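You operate a simulated robot arm through the tools that you are given. There is no shell and no other tool. Be economical: measure what you need, move in short steps, check, and stop when the job is done.

Carry out the task below with a simulated robot arm. There is one attempt and no reset: what you move stays moved.

Task
Blow the rack dry, then stand the ticket's bundle in tub seven.
Fine: lift the blower's shutter, switch on, touch no bundle till the ink is dry, and switch off again.

The check looks at the end state, three seconds after you hand in, the way a careful person would. Anything else that was tipped, shoved, dropped, spilled or broken makes it a failure.

Robot
A 6-joint arm with a two-finger parallel gripper, fixed in place. Base frame: the origin is at the foot of the arm, x ahead of it, y to its left, z up; the work surface is at about z = 78. Units: cm, rad, N and s.
With the tool pointing down near the work surface it reaches from about 30 to 70 cm from the base axis. Its first joint turns from -2.897 to 2.897 rad. Payload 4.1 kg.
The tool frame sits at the grasp point between the pads (the TCP): z along the fingers, y along the line on which they close. The tips reach 2.3 cm beyond it. The gripper opens to 9.4 cm. The fingers are 3.8 cm wide and 1 cm thick; the gripper's body (5.4 by 9.6 cm) begins 3.9 cm behind the TCP.
Orientation is that of the tool frame in the base frame, as a unit quaternion [x, y, z, w]. With the fingers straight down and closing along the base's y, the tool's x points along the base's -x, its y along +y and its z along -z.

Tools
- The arm moves only by the tool send_rows. Its argument "motion" is a list of rows, each a list of 3 entries, a list of its own where there are three numbers: the shift along the base's x, y, z in cm, then the turn, a rotation vector about the base's x, y, z in degrees, then the finger opening in cm, from 0 to 9.4. In form: [[[x, y, z], [wx, wy, wz], hand], ...]. A call has 1 to 8 rows; each row shifts and turns the commanded pose from where the row before left it. Rows are played at 5 a second. More than 5 cm and 0.15 rad between two rows, or a gripper value outside its range, and nothing of the call is played. A pose out of reach is approached as far as the arm can. The call stops where the force on the tool passes 90 N (or 10 N more than at its start, if that is more) or the arm is blocked; 0.2 s more then pass. The fingers move at their own pace (about 4.5 cm/s each) and stop on an object; they squeeze with about 25 N. The grip force told is the motor's: it shows also when the fingers shut on nothing. Time passes only in rows, and 0.2 s behind the last, so rows that do not move let the fingers close. The reply holds the time, the measured pose of the TCP, the force on the tool along the base axes, the opening and the grip force, in the units named above and with some noise, with the torque about the TCP (base axes, N m) and any sound that the robot's microphone picked up, and new pictures: "views" is both (left out), scene, wrist or none.
- Cameras (640 x 400 px; columns grow to the right, rows downward): "scene" is fixed at [40.61, -65.06, 156.84]; the picture's right is [0.99, -0.15, 0.00], its down [-0.08, -0.54, -0.84] and it looks along [0.13, 0.83, -0.54] (base axes); focal length 260 px, centre (320, 200). "wrist" rides on the gripper at [8.6, 1.6, -7.4] in the tool frame; the picture's right is [-0.18, 0.98, 0.00], its down [-0.58, -0.11, -0.81] and it looks along [-0.79, -0.15, 0.59] (tool axes); focal length 243 px, centre (320, 200). There is no depth. A picture from a camera that has moved, and an enlarged one, comes with that camera's place and axes in the base frame and with its lens. The place of the scene camera against the robot may be out by one fixed shift of up to 1.2 cm in any direction.
- raise_lower(by): slides the trunk up (or, below 0, down) by that many cm; the arm rides with it, the base frame stays. It gives what a move gives, with no picture.
- enlarge(camera, box): a new picture of the part [left, top, right, bottom] of that camera's present view, enlarged. It takes no simulated time.
- finish_job(): hands the job in; it is judged then, once.

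Work in short steps. Places have to be worked out from the pictures, the camera data and where the tool is seen: move nearer, look again, correct. Check each grasp and each placing, and mend what went wrong. You have 120 turns and 200 pictures in all, those below and enlarged ones among them. Open the gripper and draw the arm clear of the work before you hand the job in, unless the task says otherwise; then end with one line.

The tools are called as a command line: name --argument value ..., lists and objects as JSON in quotes. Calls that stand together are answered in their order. send_rows: Moves the arm, as the interface text tells. Its arguments: {"type":"object","properties":{"motion":{"type":"array"},"views":{"type":"string","enum":["both","scene","wrist","none"]}},"required":["motion"]} The other tools are called the same way: raise_lower (by) slides the trunk up or down; enlarge (camera, box) takes an enlarged picture of a part of a camera's view; finish_job () hands the job in.

At the start:

```text
clock: 0.0
eef_pos: [20.1, 30.19, 140.84]
tool_rot: [0.0, 1.0, 0.0, 0.0]
force: [0.4, -0.6, -0.2]
torque: [-0.02, 0.03, 0.02]
finger_gap: 9.42
gripper_force: 0.1
trunk travel left (down, up): [-53.6, 5.4]
```

scene: 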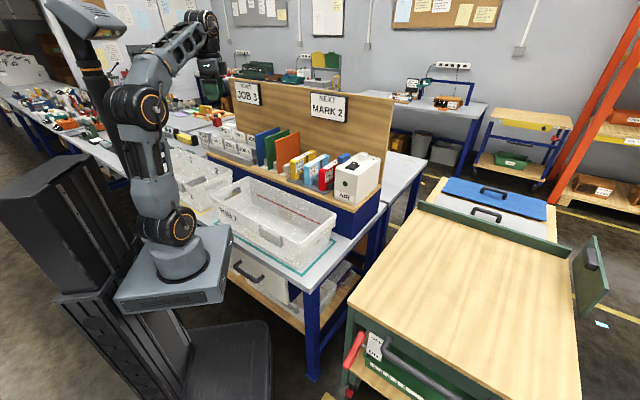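
wrist: 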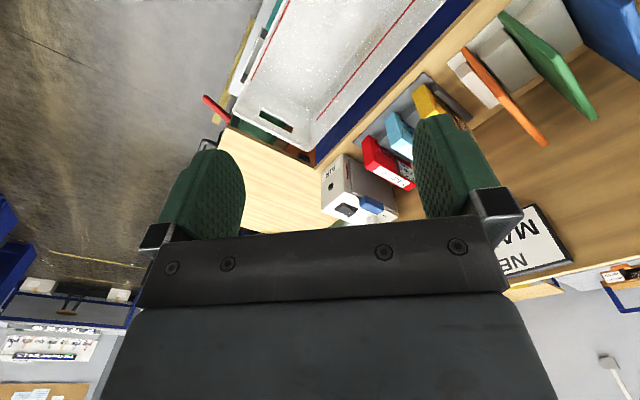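

The scene shows a rack with coloured bundles, a white box labelled AIR, ticket cards and tubs. I'll enlarge the main areas to read them.

enlarge --camera "scene" --box '[220, 70, 400, 182]'

enlarge --camera "scene" --box '[150, 110, 350, 235]'

enlarge --camera "wrist" --box '[280, 0, 640, 225]'

```text
3.56 times, centred on (310, 126) of scene
camera zoom: at [40.61, -65.06, 156.84], right [0.99, -0.15, 0.0], down [-0.08, -0.54, -0.84], along [0.13, 0.83, -0.54], focal length 925 px, centre (356, 463)
```

zoom: 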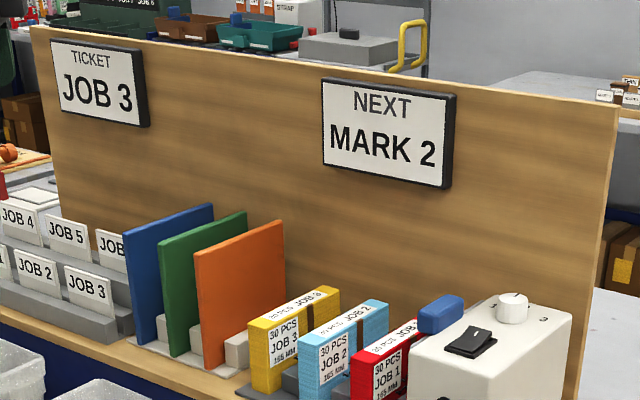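

```text
3.20 times, centred on (250, 172) of scene
camera zoom: at [40.61, -65.06, 156.84], right [0.99, -0.15, 0.0], down [-0.08, -0.54, -0.84], along [0.13, 0.83, -0.54], focal length 832 px, centre (544, 288)
```

zoom: 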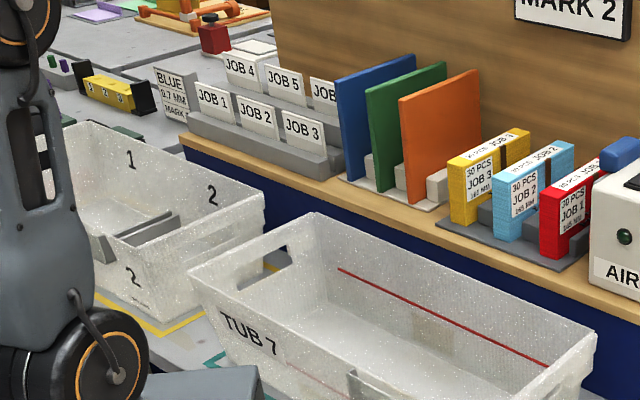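

```text
1.78 times, centred on (460, 112) of wrist
camera zoom: at [11.61, 31.8, 148.16], right [0.18, 0.98, 0.0], down [0.58, -0.11, 0.81], along [0.79, -0.15, -0.59], focal length 431 px, centre (71, 356)
```

zoom: 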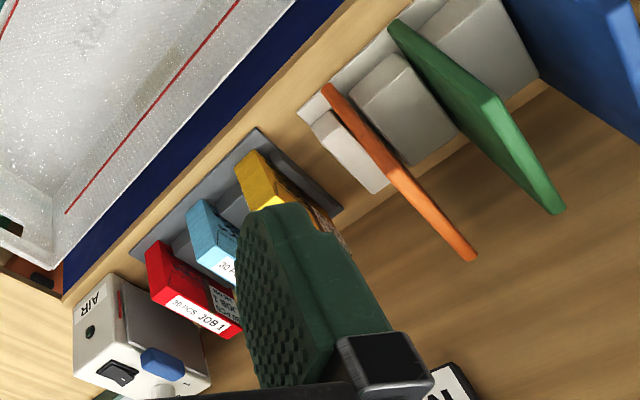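

Ticket says JOB 3 (yellow bundle). The blower is around (68, 29, 110) and the ledge runs obliquely. I'll turn the tool about z so the camera faces the ledge squarely.

send_rows --motion '[[[2, 0, -1], [0, 0, 8], 9.4], [[2, 0, -1], [0, 0, 8], 9.4], [[2, 0, -1], [0, 0, 8], 9.4], [[2, 0, -1], [0, 0, 8], 9.4], [[2, 0, -1], [0, 0, 8], 9.4]]'

```text
clock: 1.2
eef_pos: [30.17, 30.31, 135.8]
tool_rot: [-0.343, 0.939, 0.0, 0.0]
force: [0.3, -0.8, 0.2]
torque: [-0.01, 0.05, -0.01]
finger_gap: 9.38
gripper_force: 0.0
trunk travel left (down, up): [-53.6, 5.4]
camera wrist: at [22.59, 25.9, 143.11], right [-0.49, 0.87, 0.0], down [0.52, 0.29, 0.81], along [0.7, 0.4, -0.59], focal length 243 px, centre (320, 200)
```

scene: 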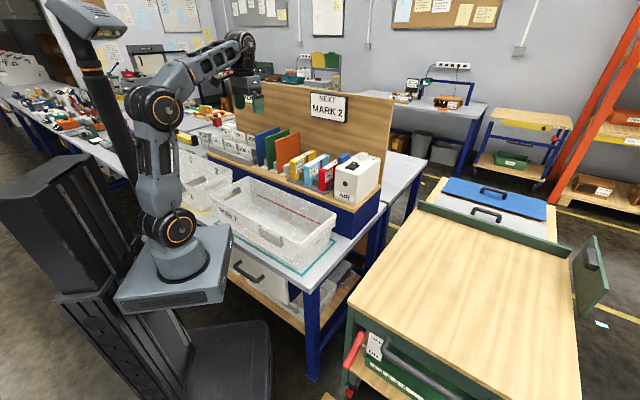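
wrist: 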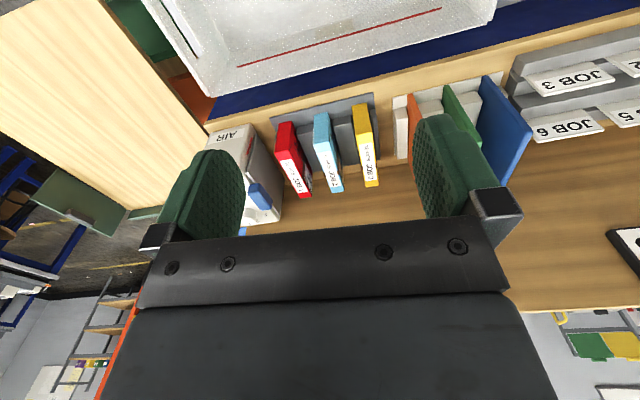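

The view now shows the rack and blower. Enlarging for details.

enlarge --camera "wrist" --box '[200, 80, 420, 218]'

enlarge --camera "scene" --box '[290, 140, 390, 202]'

```text
2.90 times, centred on (310, 149) of wrist
camera zoom: at [22.59, 25.9, 143.11], right [-0.49, 0.87, 0.0], down [0.52, 0.29, 0.81], along [0.7, 0.4, -0.59], focal length 703 px, centre (349, 348)
```

zoom: 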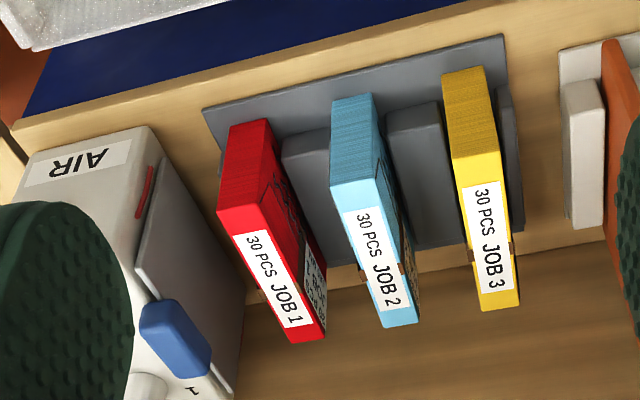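

```text
6.40 times, centred on (340, 171) of scene
camera zoom: at [40.61, -65.06, 156.84], right [0.99, -0.15, 0.0], down [-0.08, -0.54, -0.84], along [0.13, 0.83, -0.54], focal length 1664 px, centre (192, 386)
```

zoom: 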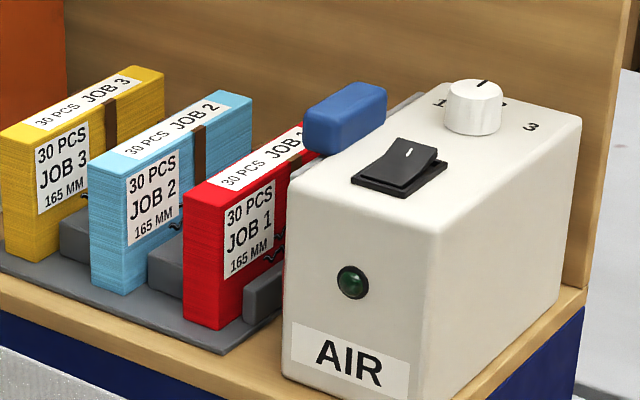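

Blue grip (shutter handle) is at about (66.7, 35.7, 110.5), and the yellow bundle's top spans about (46,49) to (56.5,60) at z≈105.5. Now I pull back to look into the tub.

send_rows --motion '[[[-4, -3, 1], [0, 0, 4], 9.4], [[-4, -3, 1], [0, 0, 0], 9.4], [[-4, -3, 1], [0, 0, 0], 9.4], [[-3, -3, 1], [0, 0, 0], 9.4]]' --views "wrist"

```text
refused: row 1 steps farther than a row can; nothing moved
```

Step slightly too large; shortened.

send_rows --motion '[[[-3, -3, 1], [0, 0, 4], 9.4], [[-3, -3, 1], [0, 0, 0], 9.4], [[-3, -3, 1], [0, 0, 0], 9.4], [[-3, -3, 1], [0, 0, 0], 9.4]]' --views "wrist"

```text
clock: 2.2
eef_pos: [18.15, 17.95, 139.92]
tool_rot: [-0.375, 0.927, 0.001, 0.001]
force: [0.2, -0.4, 0.1]
torque: [0.06, 0.01, -0.02]
finger_gap: 9.4
gripper_force: 0.0
trunk travel left (down, up): [-53.6, 5.4]
camera wrist: at [10.86, 13.04, 147.23], right [-0.55, 0.83, 0.0], down [0.49, 0.32, 0.81], along [0.67, 0.44, -0.59], focal length 243 px, centre (320, 200)
```

wrist: 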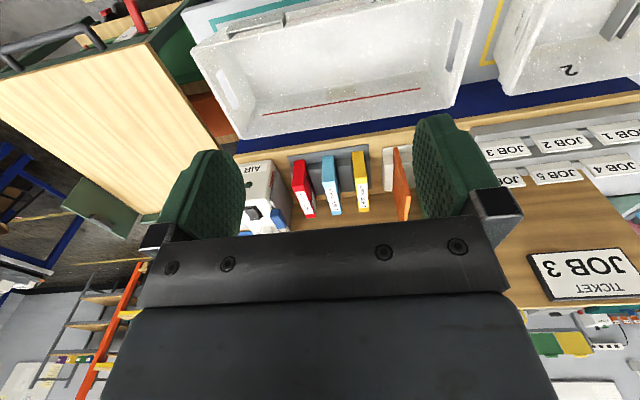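

Tub 7 is now mostly in view; enlarging.

enlarge --camera "wrist" --box '[180, 0, 500, 160]'

enlarge --camera "scene" --box '[195, 160, 345, 280]'

```text
2.00 times, centred on (340, 80) of wrist
camera zoom: at [10.86, 13.04, 147.23], right [-0.55, 0.83, 0.0], down [0.49, 0.32, 0.81], along [0.67, 0.44, -0.59], focal length 485 px, centre (280, 440)
```

zoom: 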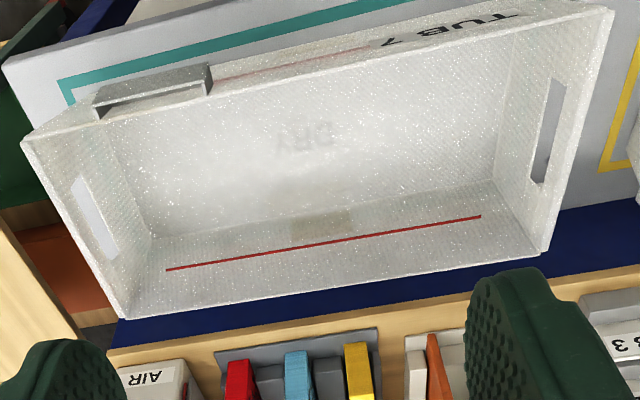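

```text
3.33 times, centred on (270, 220) of scene
camera zoom: at [40.61, -65.06, 156.84], right [0.99, -0.15, 0.0], down [-0.08, -0.54, -0.84], along [0.13, 0.83, -0.54], focal length 867 px, centre (487, 133)
```

zoom: 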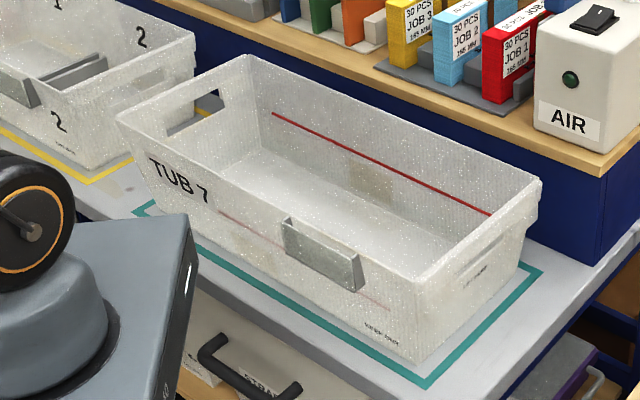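

Tub 7 is empty, with clear floor. Now I move toward the blower to inspect the shutter up close, staying well above things.

send_rows --motion '[[[4.5, 1, -1.5], [0, 0, 0], 9.4], [[4.5, 1, -1.5], [0, 0, 0], 9.4], [[4.5, 1, -1.5], [0, 0, 0], 9.4], [[4.5, 1, -1.5], [0, 0, 0], 9.4], [[4.5, 1, -1.5], [0, 0, 0], 9.4], [[4.5, 1, -1.5], [0, 0, 0], 9.4], [[4.5, 2, -1], [0, 0, 0], 9.4]]'

```text
refused: row 7 steps farther than a row can; nothing moved
```

Row 7 was marginally too long; trimmed.

send_rows --motion '[[[4.5, 1, -1.5], [0, 0, 0], 9.4], [[4.5, 1, -1.5], [0, 0, 0], 9.4], [[4.5, 1, -1.5], [0, 0, 0], 9.4], [[4.5, 1, -1.5], [0, 0, 0], 9.4], [[4.5, 1, -1.5], [0, 0, 0], 9.4], [[4.5, 1, -1.5], [0, 0, 0], 9.4], [[4.5, 1.5, -1], [0, 0, 0], 9.4]]'

```text
clock: 3.8
eef_pos: [50.13, 25.66, 129.54]
tool_rot: [-0.375, 0.927, 0.0, -0.001]
force: [0.0, -0.5, 0.1]
torque: [-0.01, -0.04, -0.01]
finger_gap: 9.45
gripper_force: 0.0
trunk travel left (down, up): [-53.6, 5.4]
camera wrist: at [42.81, 20.73, 137.02], right [-0.55, 0.84, 0.0], down [0.5, 0.33, 0.81], along [0.67, 0.44, -0.59], focal length 243 px, centre (320, 200)
```

scene: 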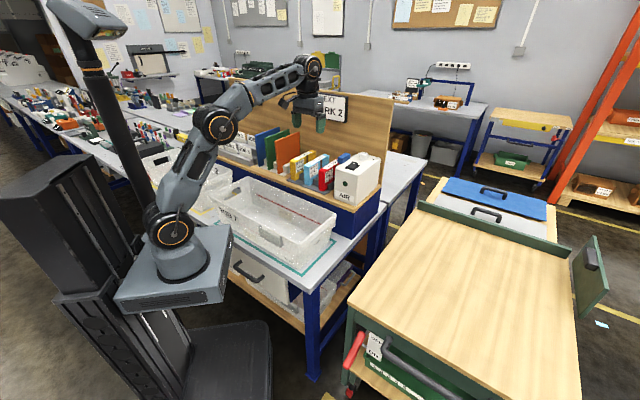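
wrist: 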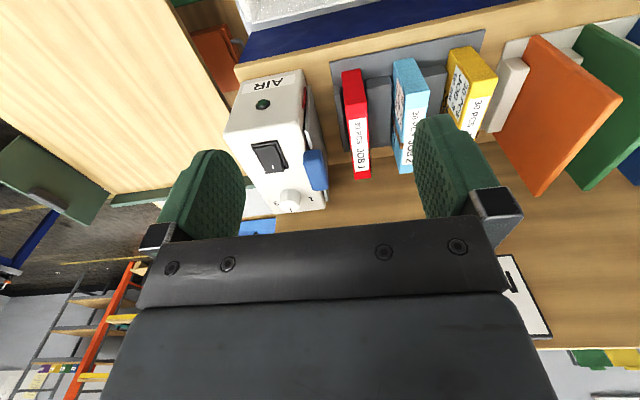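

enlarge --camera "wrist" --box '[215, 60, 375, 220]'

```text
2.50 times, centred on (295, 140) of wrist
camera zoom: at [42.81, 20.73, 137.02], right [-0.55, 0.84, 0.0], down [0.5, 0.33, 0.81], along [0.67, 0.44, -0.59], focal length 606 px, centre (382, 350)
```

zoom: 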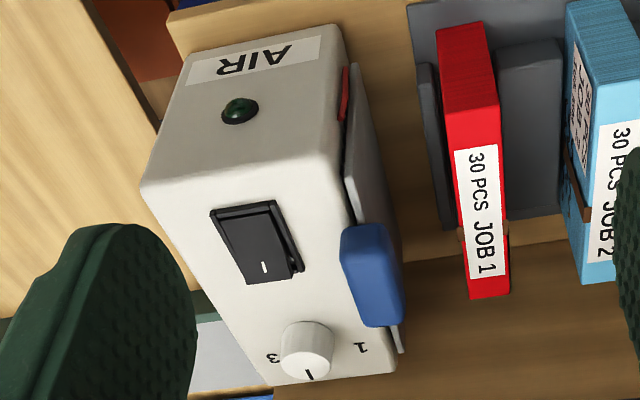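

The handle is centred near (66.8, 35.7, 110.5), ~3 cm wide along the ledge direction e=(0.707,−0.707), at yaw 45°. I'll raise the trunk for reach, then hover above the handle.

raise_lower --by 5

send_rows --motion '[[[3, 1.5, -2.5], [0, 0, 1], 6], [[3, 2, -2.5], [0, 0, 0], 6], [[3, 2, -2.5], [0, 0, 0], 6]]'

```text
clock: 4.7
eef_pos: [49.91, 25.56, 134.74]
tool_rot: [-0.374, 0.927, 0.0, 0.0]
force: [1.0, 0.6, 0.6]
torque: [0.03, 0.0, -0.04]
finger_gap: 9.4
gripper_force: 0.1
trunk travel left (down, up): [-58.6, 0.4]
```

```text
clock: 5.5
eef_pos: [57.0, 29.89, 125.91]
tool_rot: [-0.382, 0.924, 0.0, -0.001]
force: [0.5, 1.0, 0.3]
torque: [0.01, -0.01, 0.0]
finger_gap: 5.97
gripper_force: 0.1
out of reach, approached as far as the arm can: row 2, 3
trunk travel left (down, up): [-58.6, 0.4]
camera wrist: at [49.7, 24.86, 133.38], right [-0.56, 0.83, 0.0], down [0.49, 0.33, 0.81], along [0.66, 0.45, -0.59], focal length 243 px, centre (320, 200)
```

scene: 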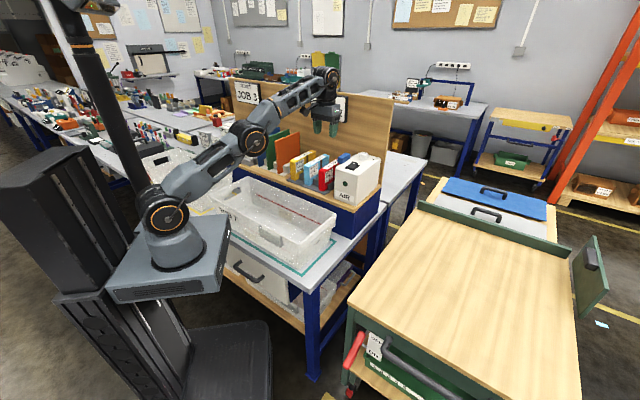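
wrist: 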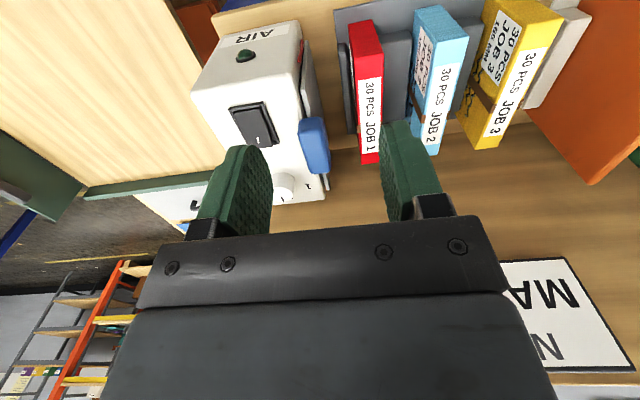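

Out of reach with the tool vertical. Tilting the fingers outward about the ledge axis will extend reach while keeping the closing direction.

send_rows --motion '[[[0, 0, 0], [5.66, -5.66, 0], 6], [[0, 0, 0], [5.66, -5.66, 0], 6], [[0, 0, 0], [5.66, -5.66, 0], 6], [[0, 0, 0], [5.66, -5.66, 0], 6]]'

```text
clock: 6.5
eef_pos: [56.65, 29.82, 125.96]
tool_rot: [-0.369, 0.888, 0.106, 0.255]
force: [0.4, -1.8, 0.1]
torque: [0.01, 0.01, 0.01]
finger_gap: 5.98
gripper_force: 0.1
trunk travel left (down, up): [-58.6, 0.4]
camera wrist: at [47.62, 22.91, 127.71], right [-0.58, 0.81, 0.1], down [0.12, -0.03, 0.99], along [0.8, 0.59, -0.08], focal length 243 px, centre (320, 200)
```

scene: 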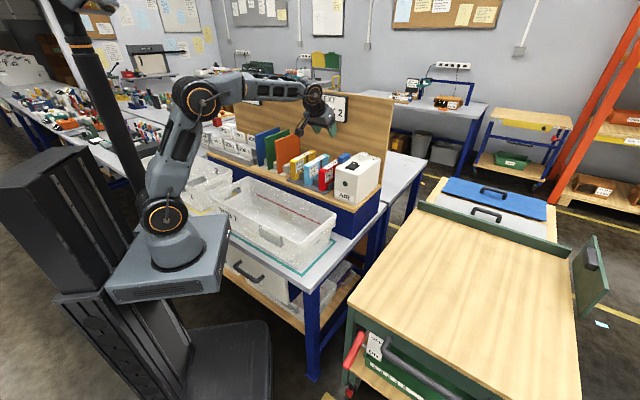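
wrist: 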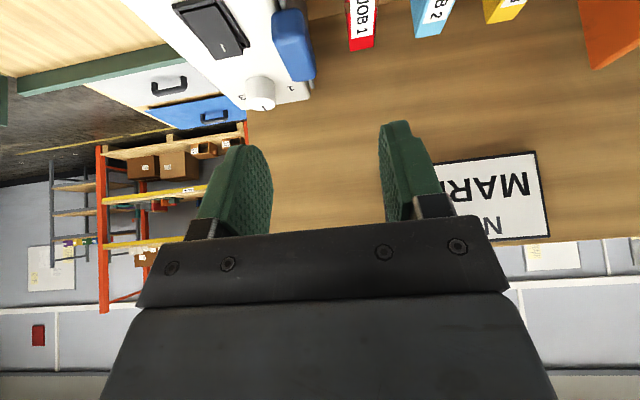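

Tilt worked. Step toward a hover above the handle.

send_rows --motion '[[[2.5, 1.2, -2], [0, 0, 0], 6], [[2.5, 1.2, -2], [0, 0, 0], 6], [[2, 1.5, -2], [0, 0, 0], 6]]'

```text
clock: 7.3
eef_pos: [63.82, 33.74, 120.0]
tool_rot: [-0.368, 0.888, 0.105, 0.255]
force: [0.1, -0.7, -0.3]
torque: [0.02, -0.03, -0.01]
finger_gap: 6.0
gripper_force: 0.1
trunk travel left (down, up): [-58.6, 0.4]
camera wrist: at [54.85, 26.86, 121.64], right [-0.58, 0.81, 0.1], down [0.12, -0.03, 0.99], along [0.8, 0.59, -0.08], focal length 243 px, centre (320, 200)
```

scene: 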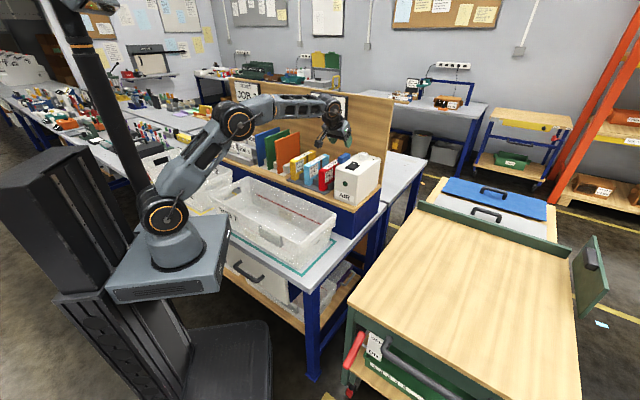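
wrist: 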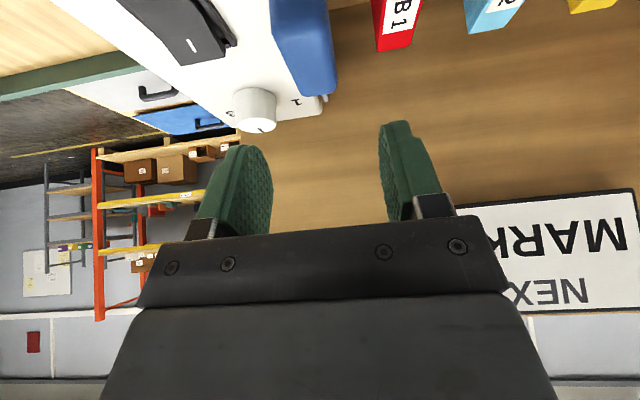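

Enlarge handle for accurate geometry.

enlarge --camera "wrist" --box '[140, 0, 440, 188]'

enlarge --camera "scene" --box '[310, 110, 400, 170]'

```text
2.13 times, centred on (290, 94) of wrist
camera zoom: at [54.85, 26.86, 121.64], right [-0.58, 0.81, 0.1], down [0.12, -0.03, 0.99], along [0.8, 0.59, -0.08], focal length 516 px, centre (384, 426)
```

zoom: 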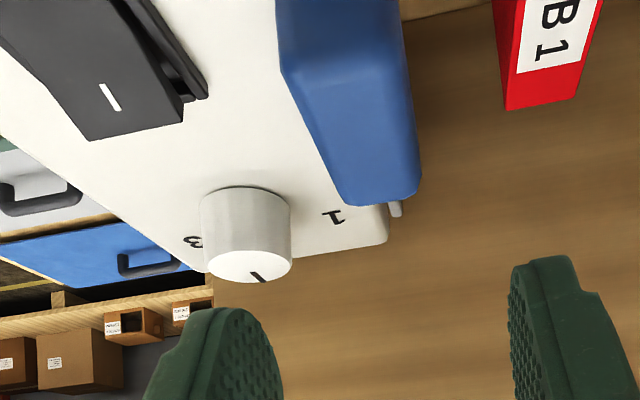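

```text
6.67 times, centred on (355, 140) of scene
camera zoom: at [40.61, -65.06, 156.84], right [0.99, -0.15, 0.0], down [-0.08, -0.54, -0.84], along [0.13, 0.83, -0.54], focal length 1734 px, centre (87, 600)
```

zoom: 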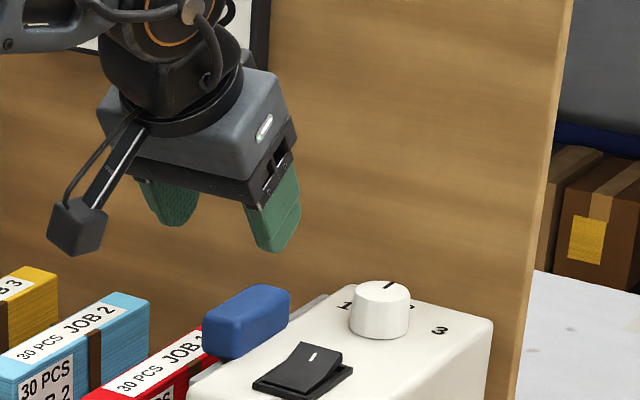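

Handle spans about e=20.4–23.0, n=67.5–76 (e=(x−y)/√2, n=(x+y)/√2), top ≈111.5. I'll align at e≈21.7, n≈71.5, narrow to 5 cm and descend.

send_rows --motion '[[[2.05, 1.48, 0], [0, 0, 0], 5], [[0, 0, -3], [0, 0, 0], 5], [[0, 0, -2.5], [0, 0, 0], 5]]'

enlarge --camera "scene" --box '[310, 110, 400, 170]'

```text
clock: 8.1
eef_pos: [65.98, 35.31, 114.38]
tool_rot: [-0.368, 0.888, 0.105, 0.254]
force: [0.0, 0.0, -0.4]
torque: [-0.03, 0.03, 0.01]
finger_gap: 4.99
gripper_force: 0.0
trunk travel left (down, up): [-58.6, 0.4]
camera wrist: at [56.86, 28.52, 116.09], right [-0.58, 0.81, 0.1], down [0.12, -0.03, 0.99], along [0.8, 0.59, -0.08], focal length 243 px, centre (320, 200)
```

scene: 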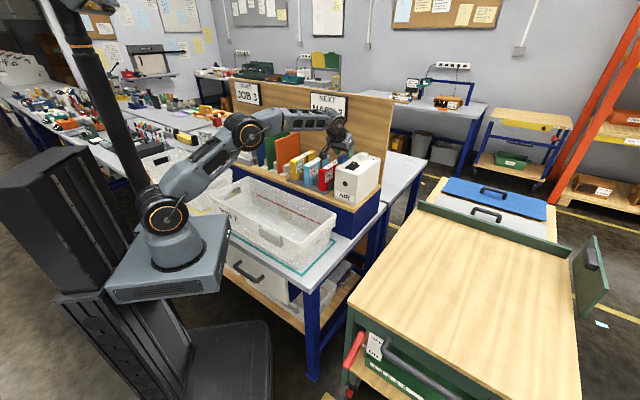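
wrist: 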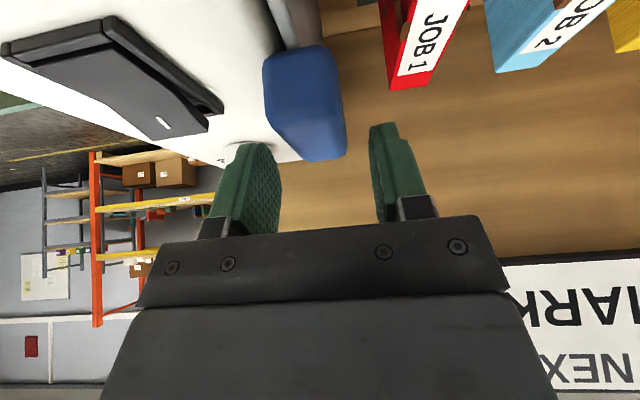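

```text
6.67 times, centred on (355, 140) of scene
camera zoom: at [40.61, -65.06, 156.84], right [0.99, -0.15, 0.0], down [-0.08, -0.54, -0.84], along [0.13, 0.83, -0.54], focal length 1734 px, centre (87, 600)
```

zoom: 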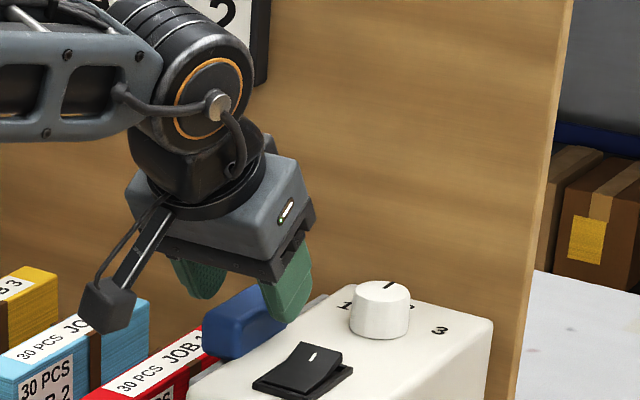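

Refined: handle top ≈112.4, centre n≈70.6, e≈21.5. Descend 2 cm more and close.

send_rows --motion '[[[-0.5, -0.3, -1], [0, 0, 0], 5], [[0, 0, -1], [0, 0, 0], 5], [[0, 0, 0], [0, 0, 0], 1.5], [[0, 0, 0], [0, 0, 0], 1.5], [[0, 0, 0], [0, 0, 0], 1.5], [[0, 0, 0], [0, 0, 0], 1.5]]'

enlarge --camera "scene" --box '[310, 110, 400, 170]'

```text
clock: 9.5
eef_pos: [65.44, 34.8, 112.91]
tool_rot: [-0.368, 0.887, 0.106, 0.258]
force: [15.8, -10.0, 27.7]
torque: [-0.91, -0.09, -0.3]
finger_gap: 2.99
gripper_force: 45.1
trunk travel left (down, up): [-58.6, 0.4]
camera wrist: at [56.3, 27.93, 114.52], right [-0.58, 0.81, 0.1], down [0.12, -0.04, 0.99], along [0.8, 0.59, -0.07], focal length 243 px, centre (320, 200)
```

scene: 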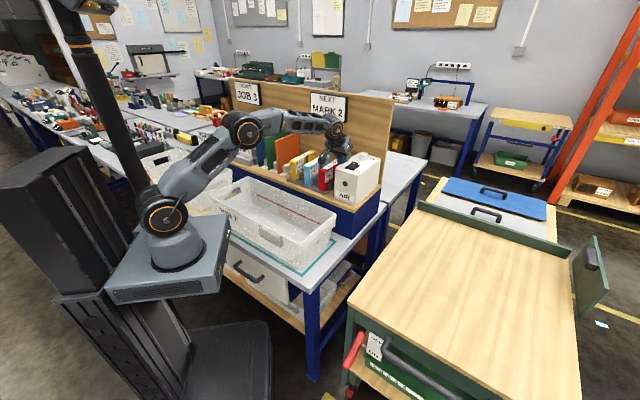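
wrist: 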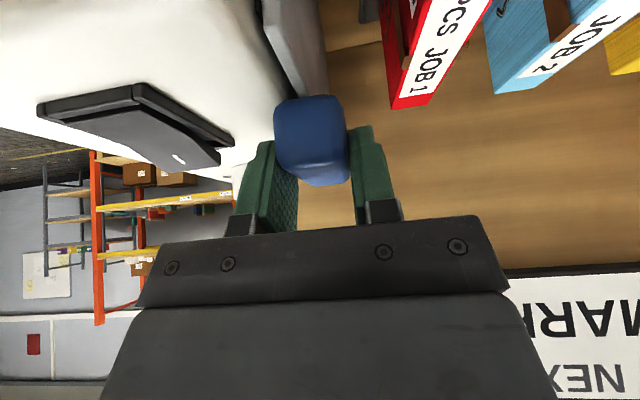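

```text
6.67 times, centred on (355, 140) of scene
camera zoom: at [40.61, -65.06, 156.84], right [0.99, -0.15, 0.0], down [-0.08, -0.54, -0.84], along [0.13, 0.83, -0.54], focal length 1734 px, centre (87, 600)
```

zoom: 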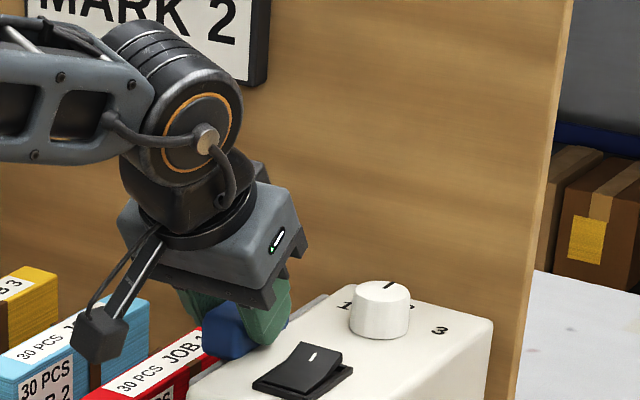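

Handle gripped (gap 3.0). Tips press lightly on top of the blower, so now lift straight up gently.

send_rows --motion '[[[0.1, -0.1, 1], [0, 0, 0], 1.5], [[0, 0, 1], [0, 0, 0], 1.5], [[0, 0, 1], [0, 0, 0], 1.5]]'

enlarge --camera "scene" --box '[300, 110, 400, 210]'

```text
clock: 10.3
eef_pos: [65.36, 34.91, 115.37]
tool_rot: [-0.368, 0.889, 0.106, 0.252]
force: [1.9, -9.2, -3.4]
torque: [-1.1, 0.83, -0.67]
finger_gap: 3.0
gripper_force: 44.5
trunk travel left (down, up): [-58.6, 0.4]
camera wrist: at [56.36, 27.93, 117.1], right [-0.58, 0.8, 0.1], down [0.13, -0.03, 0.99], along [0.8, 0.59, -0.09], focal length 243 px, centre (320, 200)
```

scene: 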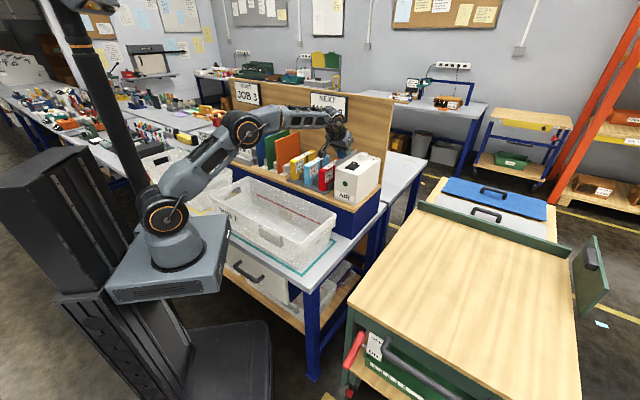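
wrist: 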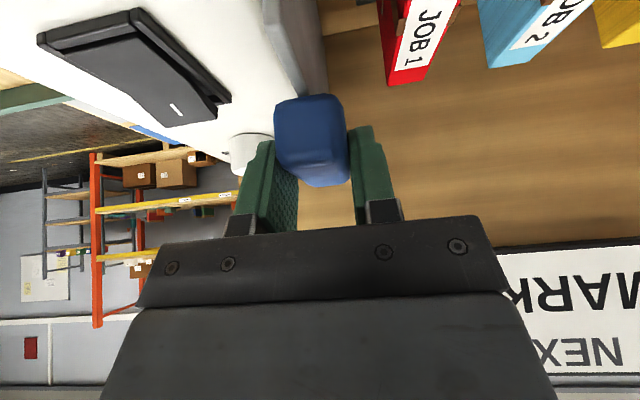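

```text
4.00 times, centred on (350, 160) of scene
camera zoom: at [40.61, -65.06, 156.84], right [0.99, -0.15, 0.0], down [-0.08, -0.54, -0.84], along [0.13, 0.83, -0.54], focal length 1040 px, centre (200, 360)
```

zoom: 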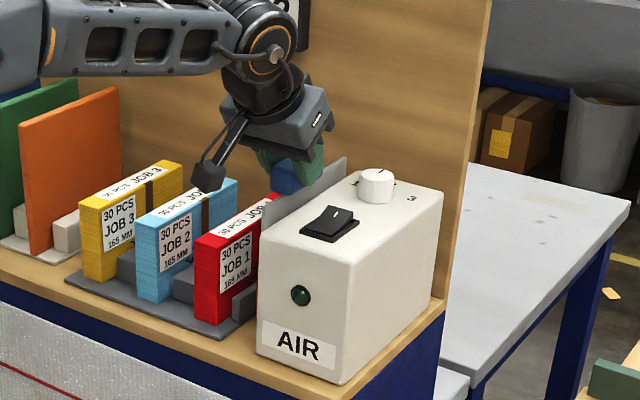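

The shutter panel is sliding up with low force. Continue.

send_rows --motion '[[[0, 0, 1], [0, 0, 0], 1.5], [[0, 0, 1], [0, 0, 0], 1.5], [[0, 0, 1], [0, 0, 0], 1.5], [[0, 0, 1], [0, 0, 0], 1.5]]' --views "scene"

enlarge --camera "scene" --box '[300, 110, 400, 210]'

```text
clock: 11.3
eef_pos: [65.31, 34.89, 119.55]
tool_rot: [-0.368, 0.888, 0.106, 0.255]
force: [-4.6, -6.1, -2.9]
torque: [-0.48, 0.87, -0.54]
finger_gap: 2.97
gripper_force: 45.3
trunk travel left (down, up): [-58.6, 0.4]
```

scene: 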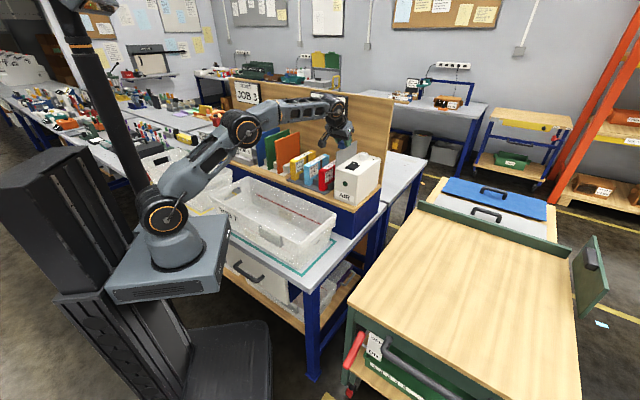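

```text
4.00 times, centred on (350, 160) of scene
camera zoom: at [40.61, -65.06, 156.84], right [0.99, -0.15, 0.0], down [-0.08, -0.54, -0.84], along [0.13, 0.83, -0.54], focal length 1040 px, centre (200, 360)
```

zoom: 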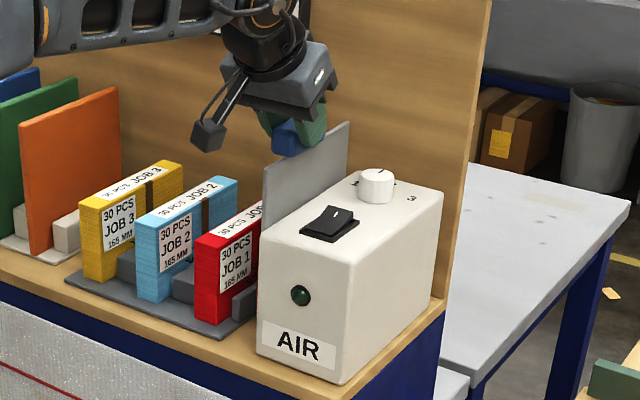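

Up about 7 cm. Continue in smaller steps, watching for a stop.

send_rows --motion '[[[0, 0, 0.7], [0, 0, 0], 1.5], [[0, 0, 0.7], [0, 0, 0], 1.5], [[0, 0, 0.6], [0, 0, 0], 1.5]]' --views "wrist"

enlarge --camera "scene" --box '[300, 110, 400, 210]'

```text
clock: 12.1
eef_pos: [65.38, 34.8, 121.41]
tool_rot: [-0.369, 0.888, 0.106, 0.255]
force: [-6.9, -3.8, -3.7]
torque: [-0.35, 0.72, -0.21]
finger_gap: 3.0
gripper_force: 44.7
trunk travel left (down, up): [-58.6, 0.4]
camera wrist: at [56.34, 27.93, 123.2], right [-0.59, 0.8, 0.1], down [0.12, -0.03, 0.99], along [0.8, 0.59, -0.08], focal length 243 px, centre (320, 200)
```

wrist: 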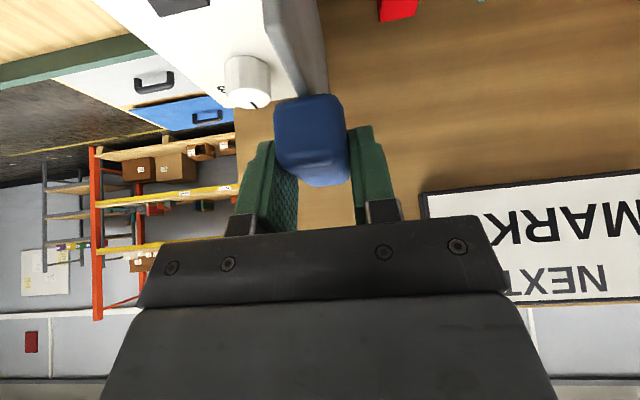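

```text
4.00 times, centred on (350, 160) of scene
camera zoom: at [40.61, -65.06, 156.84], right [0.99, -0.15, 0.0], down [-0.08, -0.54, -0.84], along [0.13, 0.83, -0.54], focal length 1040 px, centre (200, 360)
```

zoom: 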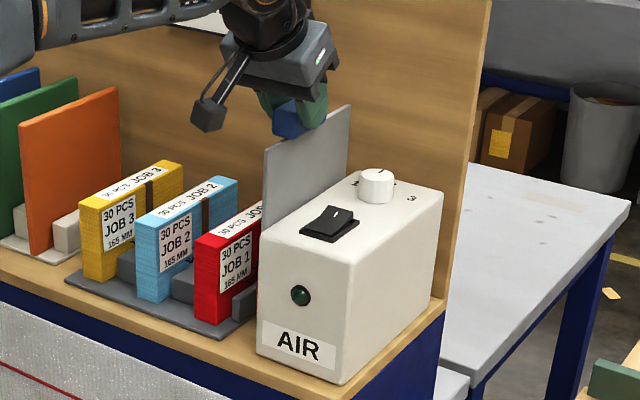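

Now 9 cm raised, still free. Continue cautiously.

send_rows --motion '[[[0, 0, 0.6], [0, 0, 0], 1.5], [[0, 0, 0.6], [0, 0, 0], 1.5], [[0, 0, 0.6], [0, 0, 0], 1.5]]' --views "none"

enlarge --camera "scene" --box '[300, 110, 400, 210]'

```text
clock: 12.9
eef_pos: [65.44, 34.81, 123.3]
tool_rot: [-0.369, 0.888, 0.106, 0.255]
force: [-3.7, 1.6, -2.9]
torque: [-0.06, 0.47, -0.32]
finger_gap: 2.97
gripper_force: 44.9
trunk travel left (down, up): [-58.6, 0.4]
```

```text
4.00 times, centred on (350, 160) of scene
camera zoom: at [40.61, -65.06, 156.84], right [0.99, -0.15, 0.0], down [-0.08, -0.54, -0.84], along [0.13, 0.83, -0.54], focal length 1040 px, centre (200, 360)
```

zoom: 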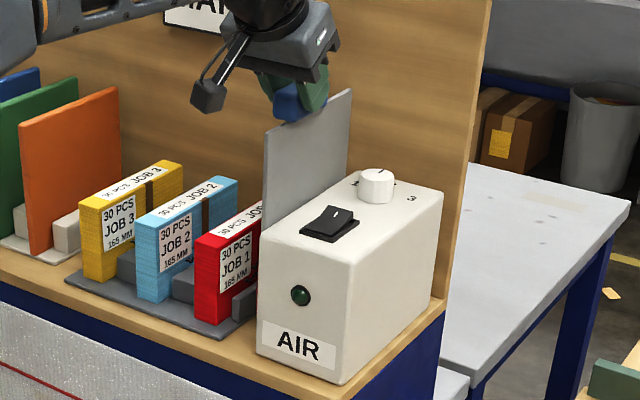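

11 cm up and still free. A few more small steps to find the stop.

send_rows --motion '[[[0, 0, 0.5], [0, 0, 0], 1.5], [[0, 0, 0.5], [0, 0, 0], 1.5]]' --views "none"

enlarge --camera "scene" --box '[300, 100, 400, 200]'

```text
clock: 13.5
eef_pos: [65.42, 34.86, 124.23]
tool_rot: [-0.368, 0.888, 0.105, 0.255]
force: [-1.4, 0.4, -1.8]
torque: [0.24, 0.2, -0.25]
finger_gap: 2.98
gripper_force: 45.8
trunk travel left (down, up): [-58.6, 0.4]
```

```text
4.00 times, centred on (350, 150) of scene
camera zoom: at [40.61, -65.06, 156.84], right [0.99, -0.15, 0.0], down [-0.08, -0.54, -0.84], along [0.13, 0.83, -0.54], focal length 1040 px, centre (200, 400)
```

zoom: 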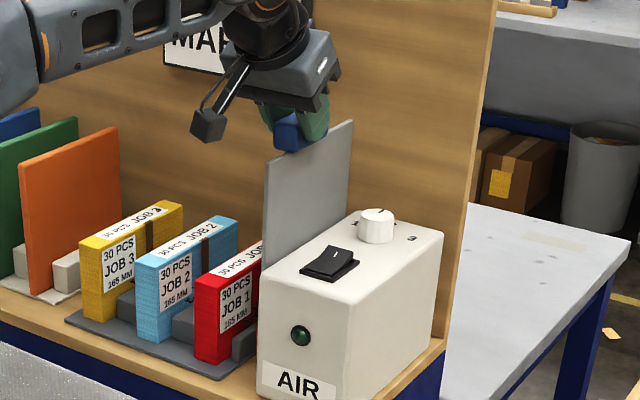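

Still no stop; two more small steps.

send_rows --motion '[[[0, 0, 0.4], [0, 0, 0], 1.5], [[0, 0, 0.4], [0, 0, 0], 1.5]]' --views "wrist"

```text
clock: 14.1
eef_pos: [65.46, 34.93, 124.98]
tool_rot: [-0.368, 0.889, 0.105, 0.252]
force: [-8.6, -1.4, -12.6]
torque: [0.81, -1.02, -0.38]
finger_gap: 2.99
gripper_force: 44.7
trunk travel left (down, up): [-58.6, 0.4]
camera wrist: at [56.35, 27.94, 126.7], right [-0.58, 0.81, 0.1], down [0.13, -0.03, 0.99], along [0.8, 0.59, -0.08], focal length 243 px, centre (320, 200)
```

wrist: 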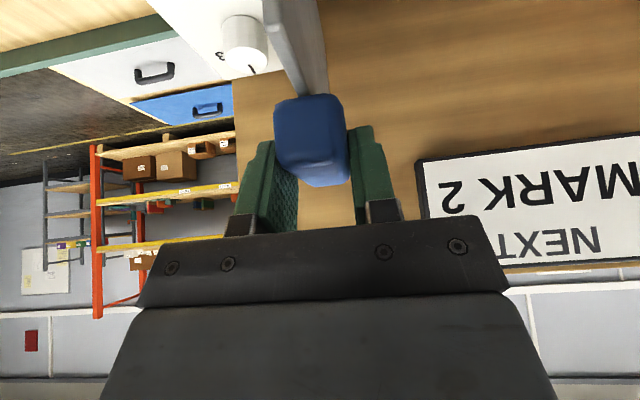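

Resistance of ~12 N appeared: the stop. Relax 0.2 cm, and open slowly to see whether the shutter holds.

send_rows --motion '[[[0, 0, -0.2], [0, 0, 0], 1.5], [[0, 0, 0], [0, 0, 0], 3.6], [[0, 0, 0], [0, 0, 0], 5], [[0, 0, 0], [0, 0, 0], 5]]'

enlarge --camera "scene" --box '[300, 100, 400, 200]'

```text
clock: 15.1
eef_pos: [65.4, 34.77, 124.89]
tool_rot: [-0.368, 0.888, 0.105, 0.255]
force: [-0.2, 1.6, 0.1]
torque: [-0.04, -0.03, 0.01]
finger_gap: 5.0
gripper_force: 0.1
trunk travel left (down, up): [-58.6, 0.4]
camera wrist: at [56.39, 27.93, 126.64], right [-0.58, 0.81, 0.1], down [0.12, -0.03, 0.99], along [0.8, 0.59, -0.08], focal length 243 px, centre (320, 200)
```

scene: 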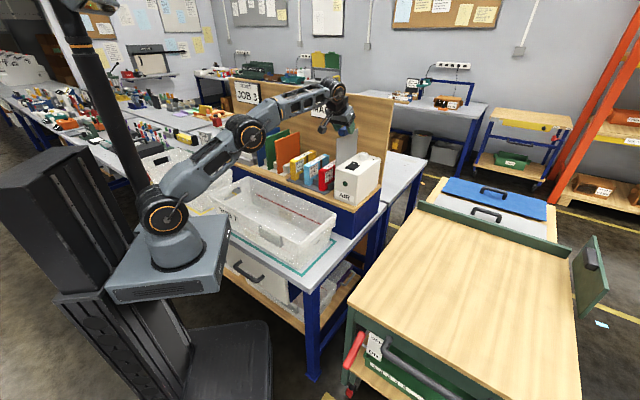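
wrist: 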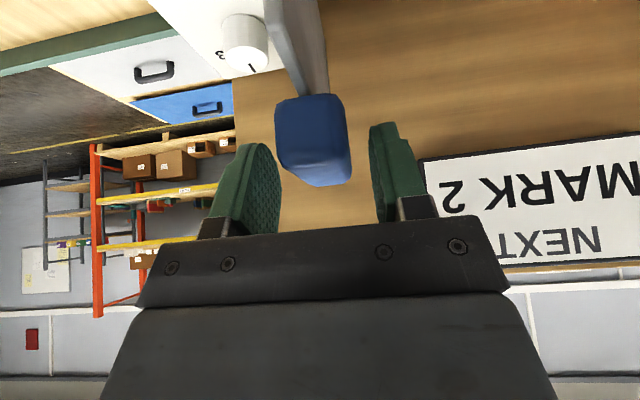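

```text
4.00 times, centred on (350, 150) of scene
camera zoom: at [40.61, -65.06, 156.84], right [0.99, -0.15, 0.0], down [-0.08, -0.54, -0.84], along [0.13, 0.83, -0.54], focal length 1040 px, centre (200, 400)
```

zoom: 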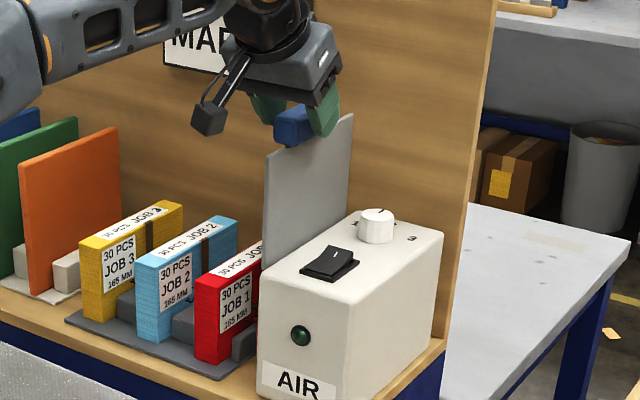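

The shutter holds open. Retreat along −n out of the handle, then shift to e≈29 (rocker's line) with fingers closing.

send_rows --motion '[[[-2.8, -2.8, 0.2], [0, 0, 0], 5], [[-2.8, -2.8, 0.2], [0, 0, 0], 5], [[-1.5, -1.5, 0], [0, 0, 0], 5], [[2.6, -2.6, 0], [0, 0, 0], 0], [[2.6, -2.6, -1], [0, 0, 0], 0], [[0, 0, -2], [0, 0, 0], 0], [[0, 0, 0], [0, 0, 0], 0]]'

enlarge --camera "wrist" --box '[160, 0, 480, 200]'

```text
clock: 16.7
eef_pos: [63.66, 22.46, 122.41]
tool_rot: [-0.367, 0.888, 0.104, 0.256]
force: [0.4, -0.2, 0.3]
torque: [-0.02, -0.05, 0.0]
finger_gap: 0.0
gripper_force: 25.2
trunk travel left (down, up): [-58.6, 0.4]
camera wrist: at [54.47, 15.62, 124.09], right [-0.58, 0.81, 0.1], down [0.12, -0.03, 0.99], along [0.8, 0.59, -0.08], focal length 243 px, centre (320, 200)
```

scene: 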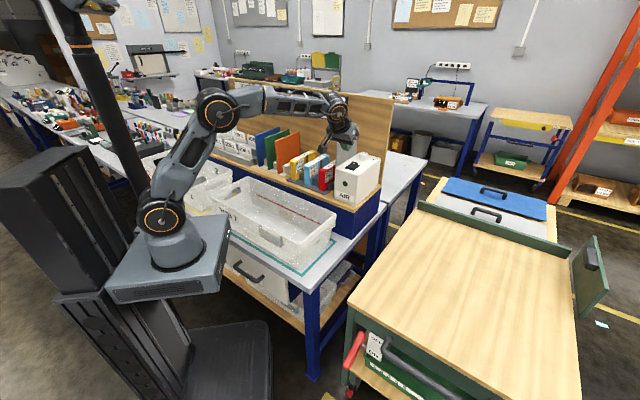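
wrist: 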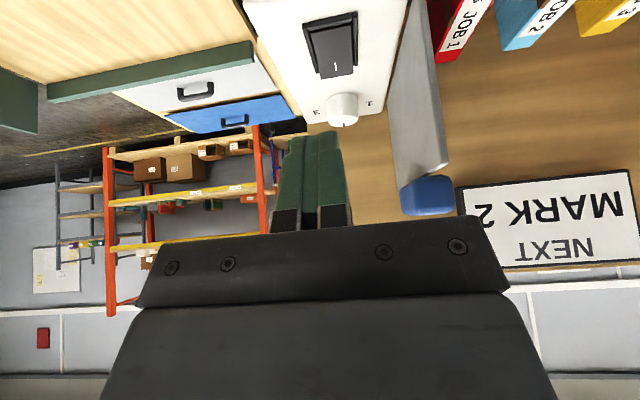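

```text
2.00 times, centred on (320, 100) of wrist
camera zoom: at [54.47, 15.62, 124.09], right [-0.58, 0.81, 0.1], down [0.12, -0.03, 0.99], along [0.8, 0.59, -0.08], focal length 485 px, centre (320, 400)
```

zoom: 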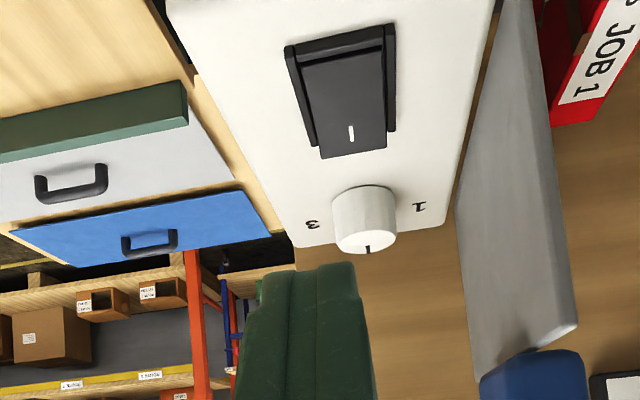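

Rocker: e≈28.1, raised far ("I") edge n≈71.3, z≈111. Move forward above it with closed fingers, staying ~1 cm clear of the raised shutter.

send_rows --motion '[[[2.3, 2.45, -1.8], [0, 0, 0], 0], [[2.3, 2.45, -1.8], [0, 0, 0], 0], [[2.3, 2.45, -1.8], [0, 0, 0], 0]]'

enlarge --camera "scene" --box '[310, 100, 400, 170]'

enlarge --camera "wrist" --box '[160, 0, 480, 200]'

```text
clock: 17.5
eef_pos: [70.5, 29.93, 116.81]
tool_rot: [-0.368, 0.888, 0.105, 0.254]
force: [0.8, -0.1, -0.1]
torque: [0.0, 0.0, 0.02]
finger_gap: 0.01
gripper_force: 25.0
trunk travel left (down, up): [-58.6, 0.4]
camera wrist: at [61.4, 23.04, 118.46], right [-0.58, 0.81, 0.1], down [0.12, -0.03, 0.99], along [0.8, 0.59, -0.08], focal length 243 px, centre (320, 200)
```

scene: 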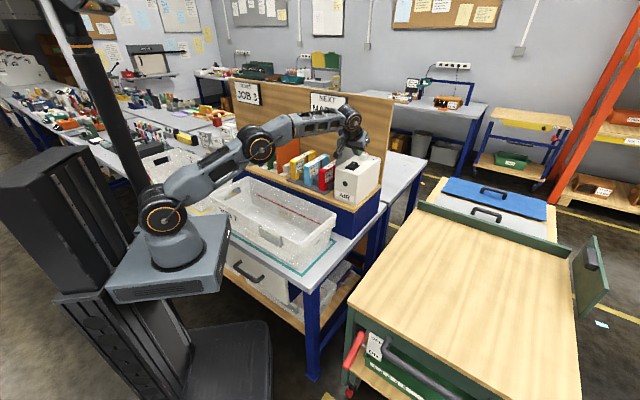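
wrist: 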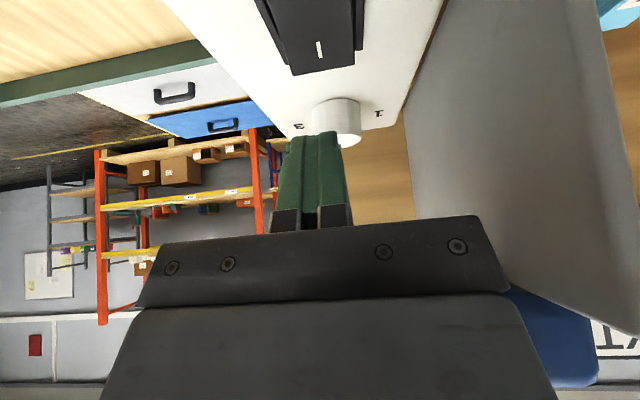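

```text
5.71 times, centred on (355, 135) of scene
camera zoom: at [40.61, -65.06, 156.84], right [0.99, -0.15, 0.0], down [-0.08, -0.54, -0.84], along [0.13, 0.83, -0.54], focal length 1486 px, centre (120, 571)
```

zoom: 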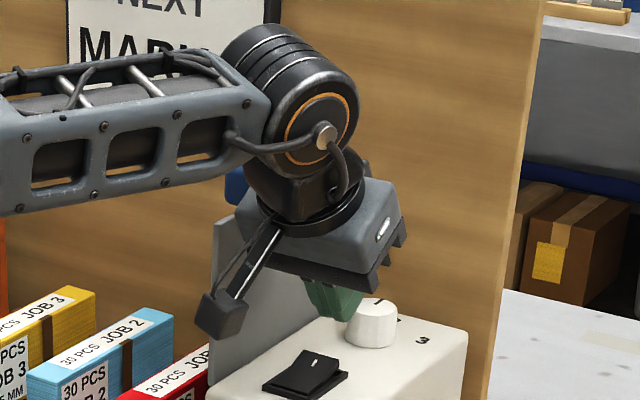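

```text
2.00 times, centred on (320, 100) of wrist
camera zoom: at [61.4, 23.04, 118.46], right [-0.58, 0.81, 0.1], down [0.12, -0.03, 0.99], along [0.8, 0.59, -0.08], focal length 485 px, centre (320, 400)
```

zoom: 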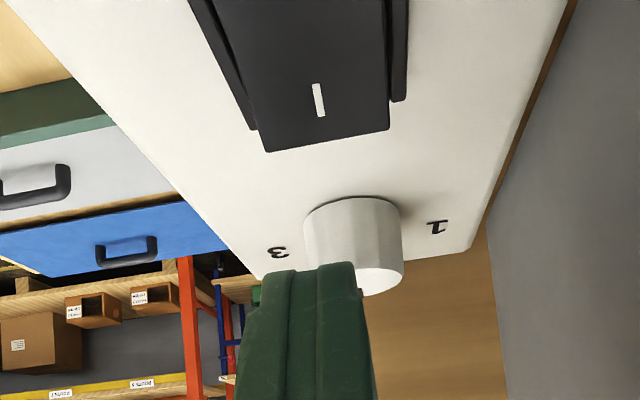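

Knob starts at n≈78.6, so it's clear of the fingers. Press downward onto the rocker's far end in small steps.

send_rows --motion '[[[0, 0, -1.3], [0, 0, 0], 0], [[0, 0, -1.2], [0, 0, 0], 0], [[0, 0, -0.3], [0, 0, 0], 0], [[0, 0, -0.3], [0, 0, 0], 0]]' --views "wrist"

enlarge --camera "scene" --box '[310, 100, 400, 200]'

```text
clock: 18.5
eef_pos: [70.54, 29.79, 113.81]
tool_rot: [-0.368, 0.888, 0.105, 0.254]
force: [0.2, 0.4, 0.3]
torque: [-0.02, -0.02, -0.02]
finger_gap: 0.0
gripper_force: 25.2
trunk travel left (down, up): [-58.6, 0.4]
camera wrist: at [61.41, 22.89, 115.45], right [-0.58, 0.81, 0.1], down [0.12, -0.03, 0.99], along [0.8, 0.59, -0.08], focal length 243 px, centre (320, 200)
```

wrist: 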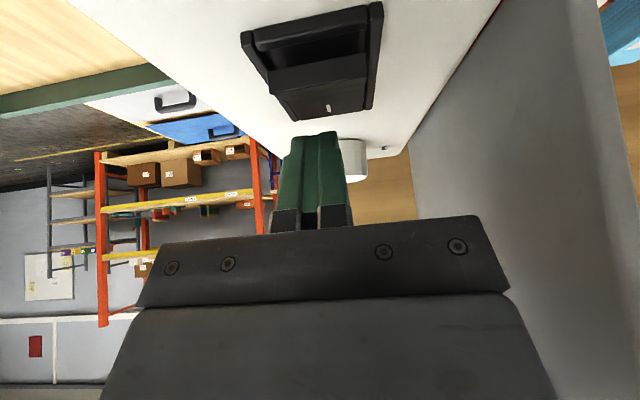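

```text
4.00 times, centred on (355, 150) of scene
camera zoom: at [40.61, -65.06, 156.84], right [0.99, -0.15, 0.0], down [-0.08, -0.54, -0.84], along [0.13, 0.83, -0.54], focal length 1040 px, centre (180, 400)
```

zoom: 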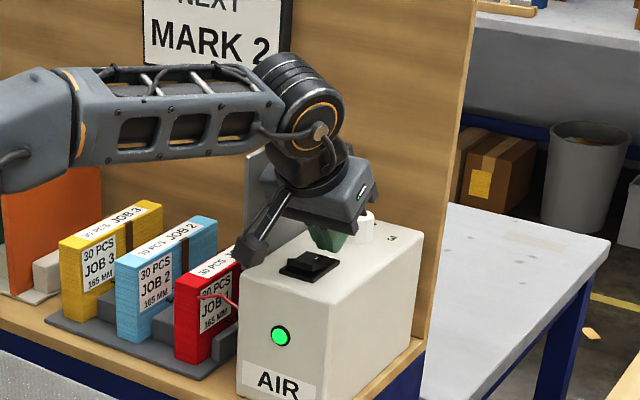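

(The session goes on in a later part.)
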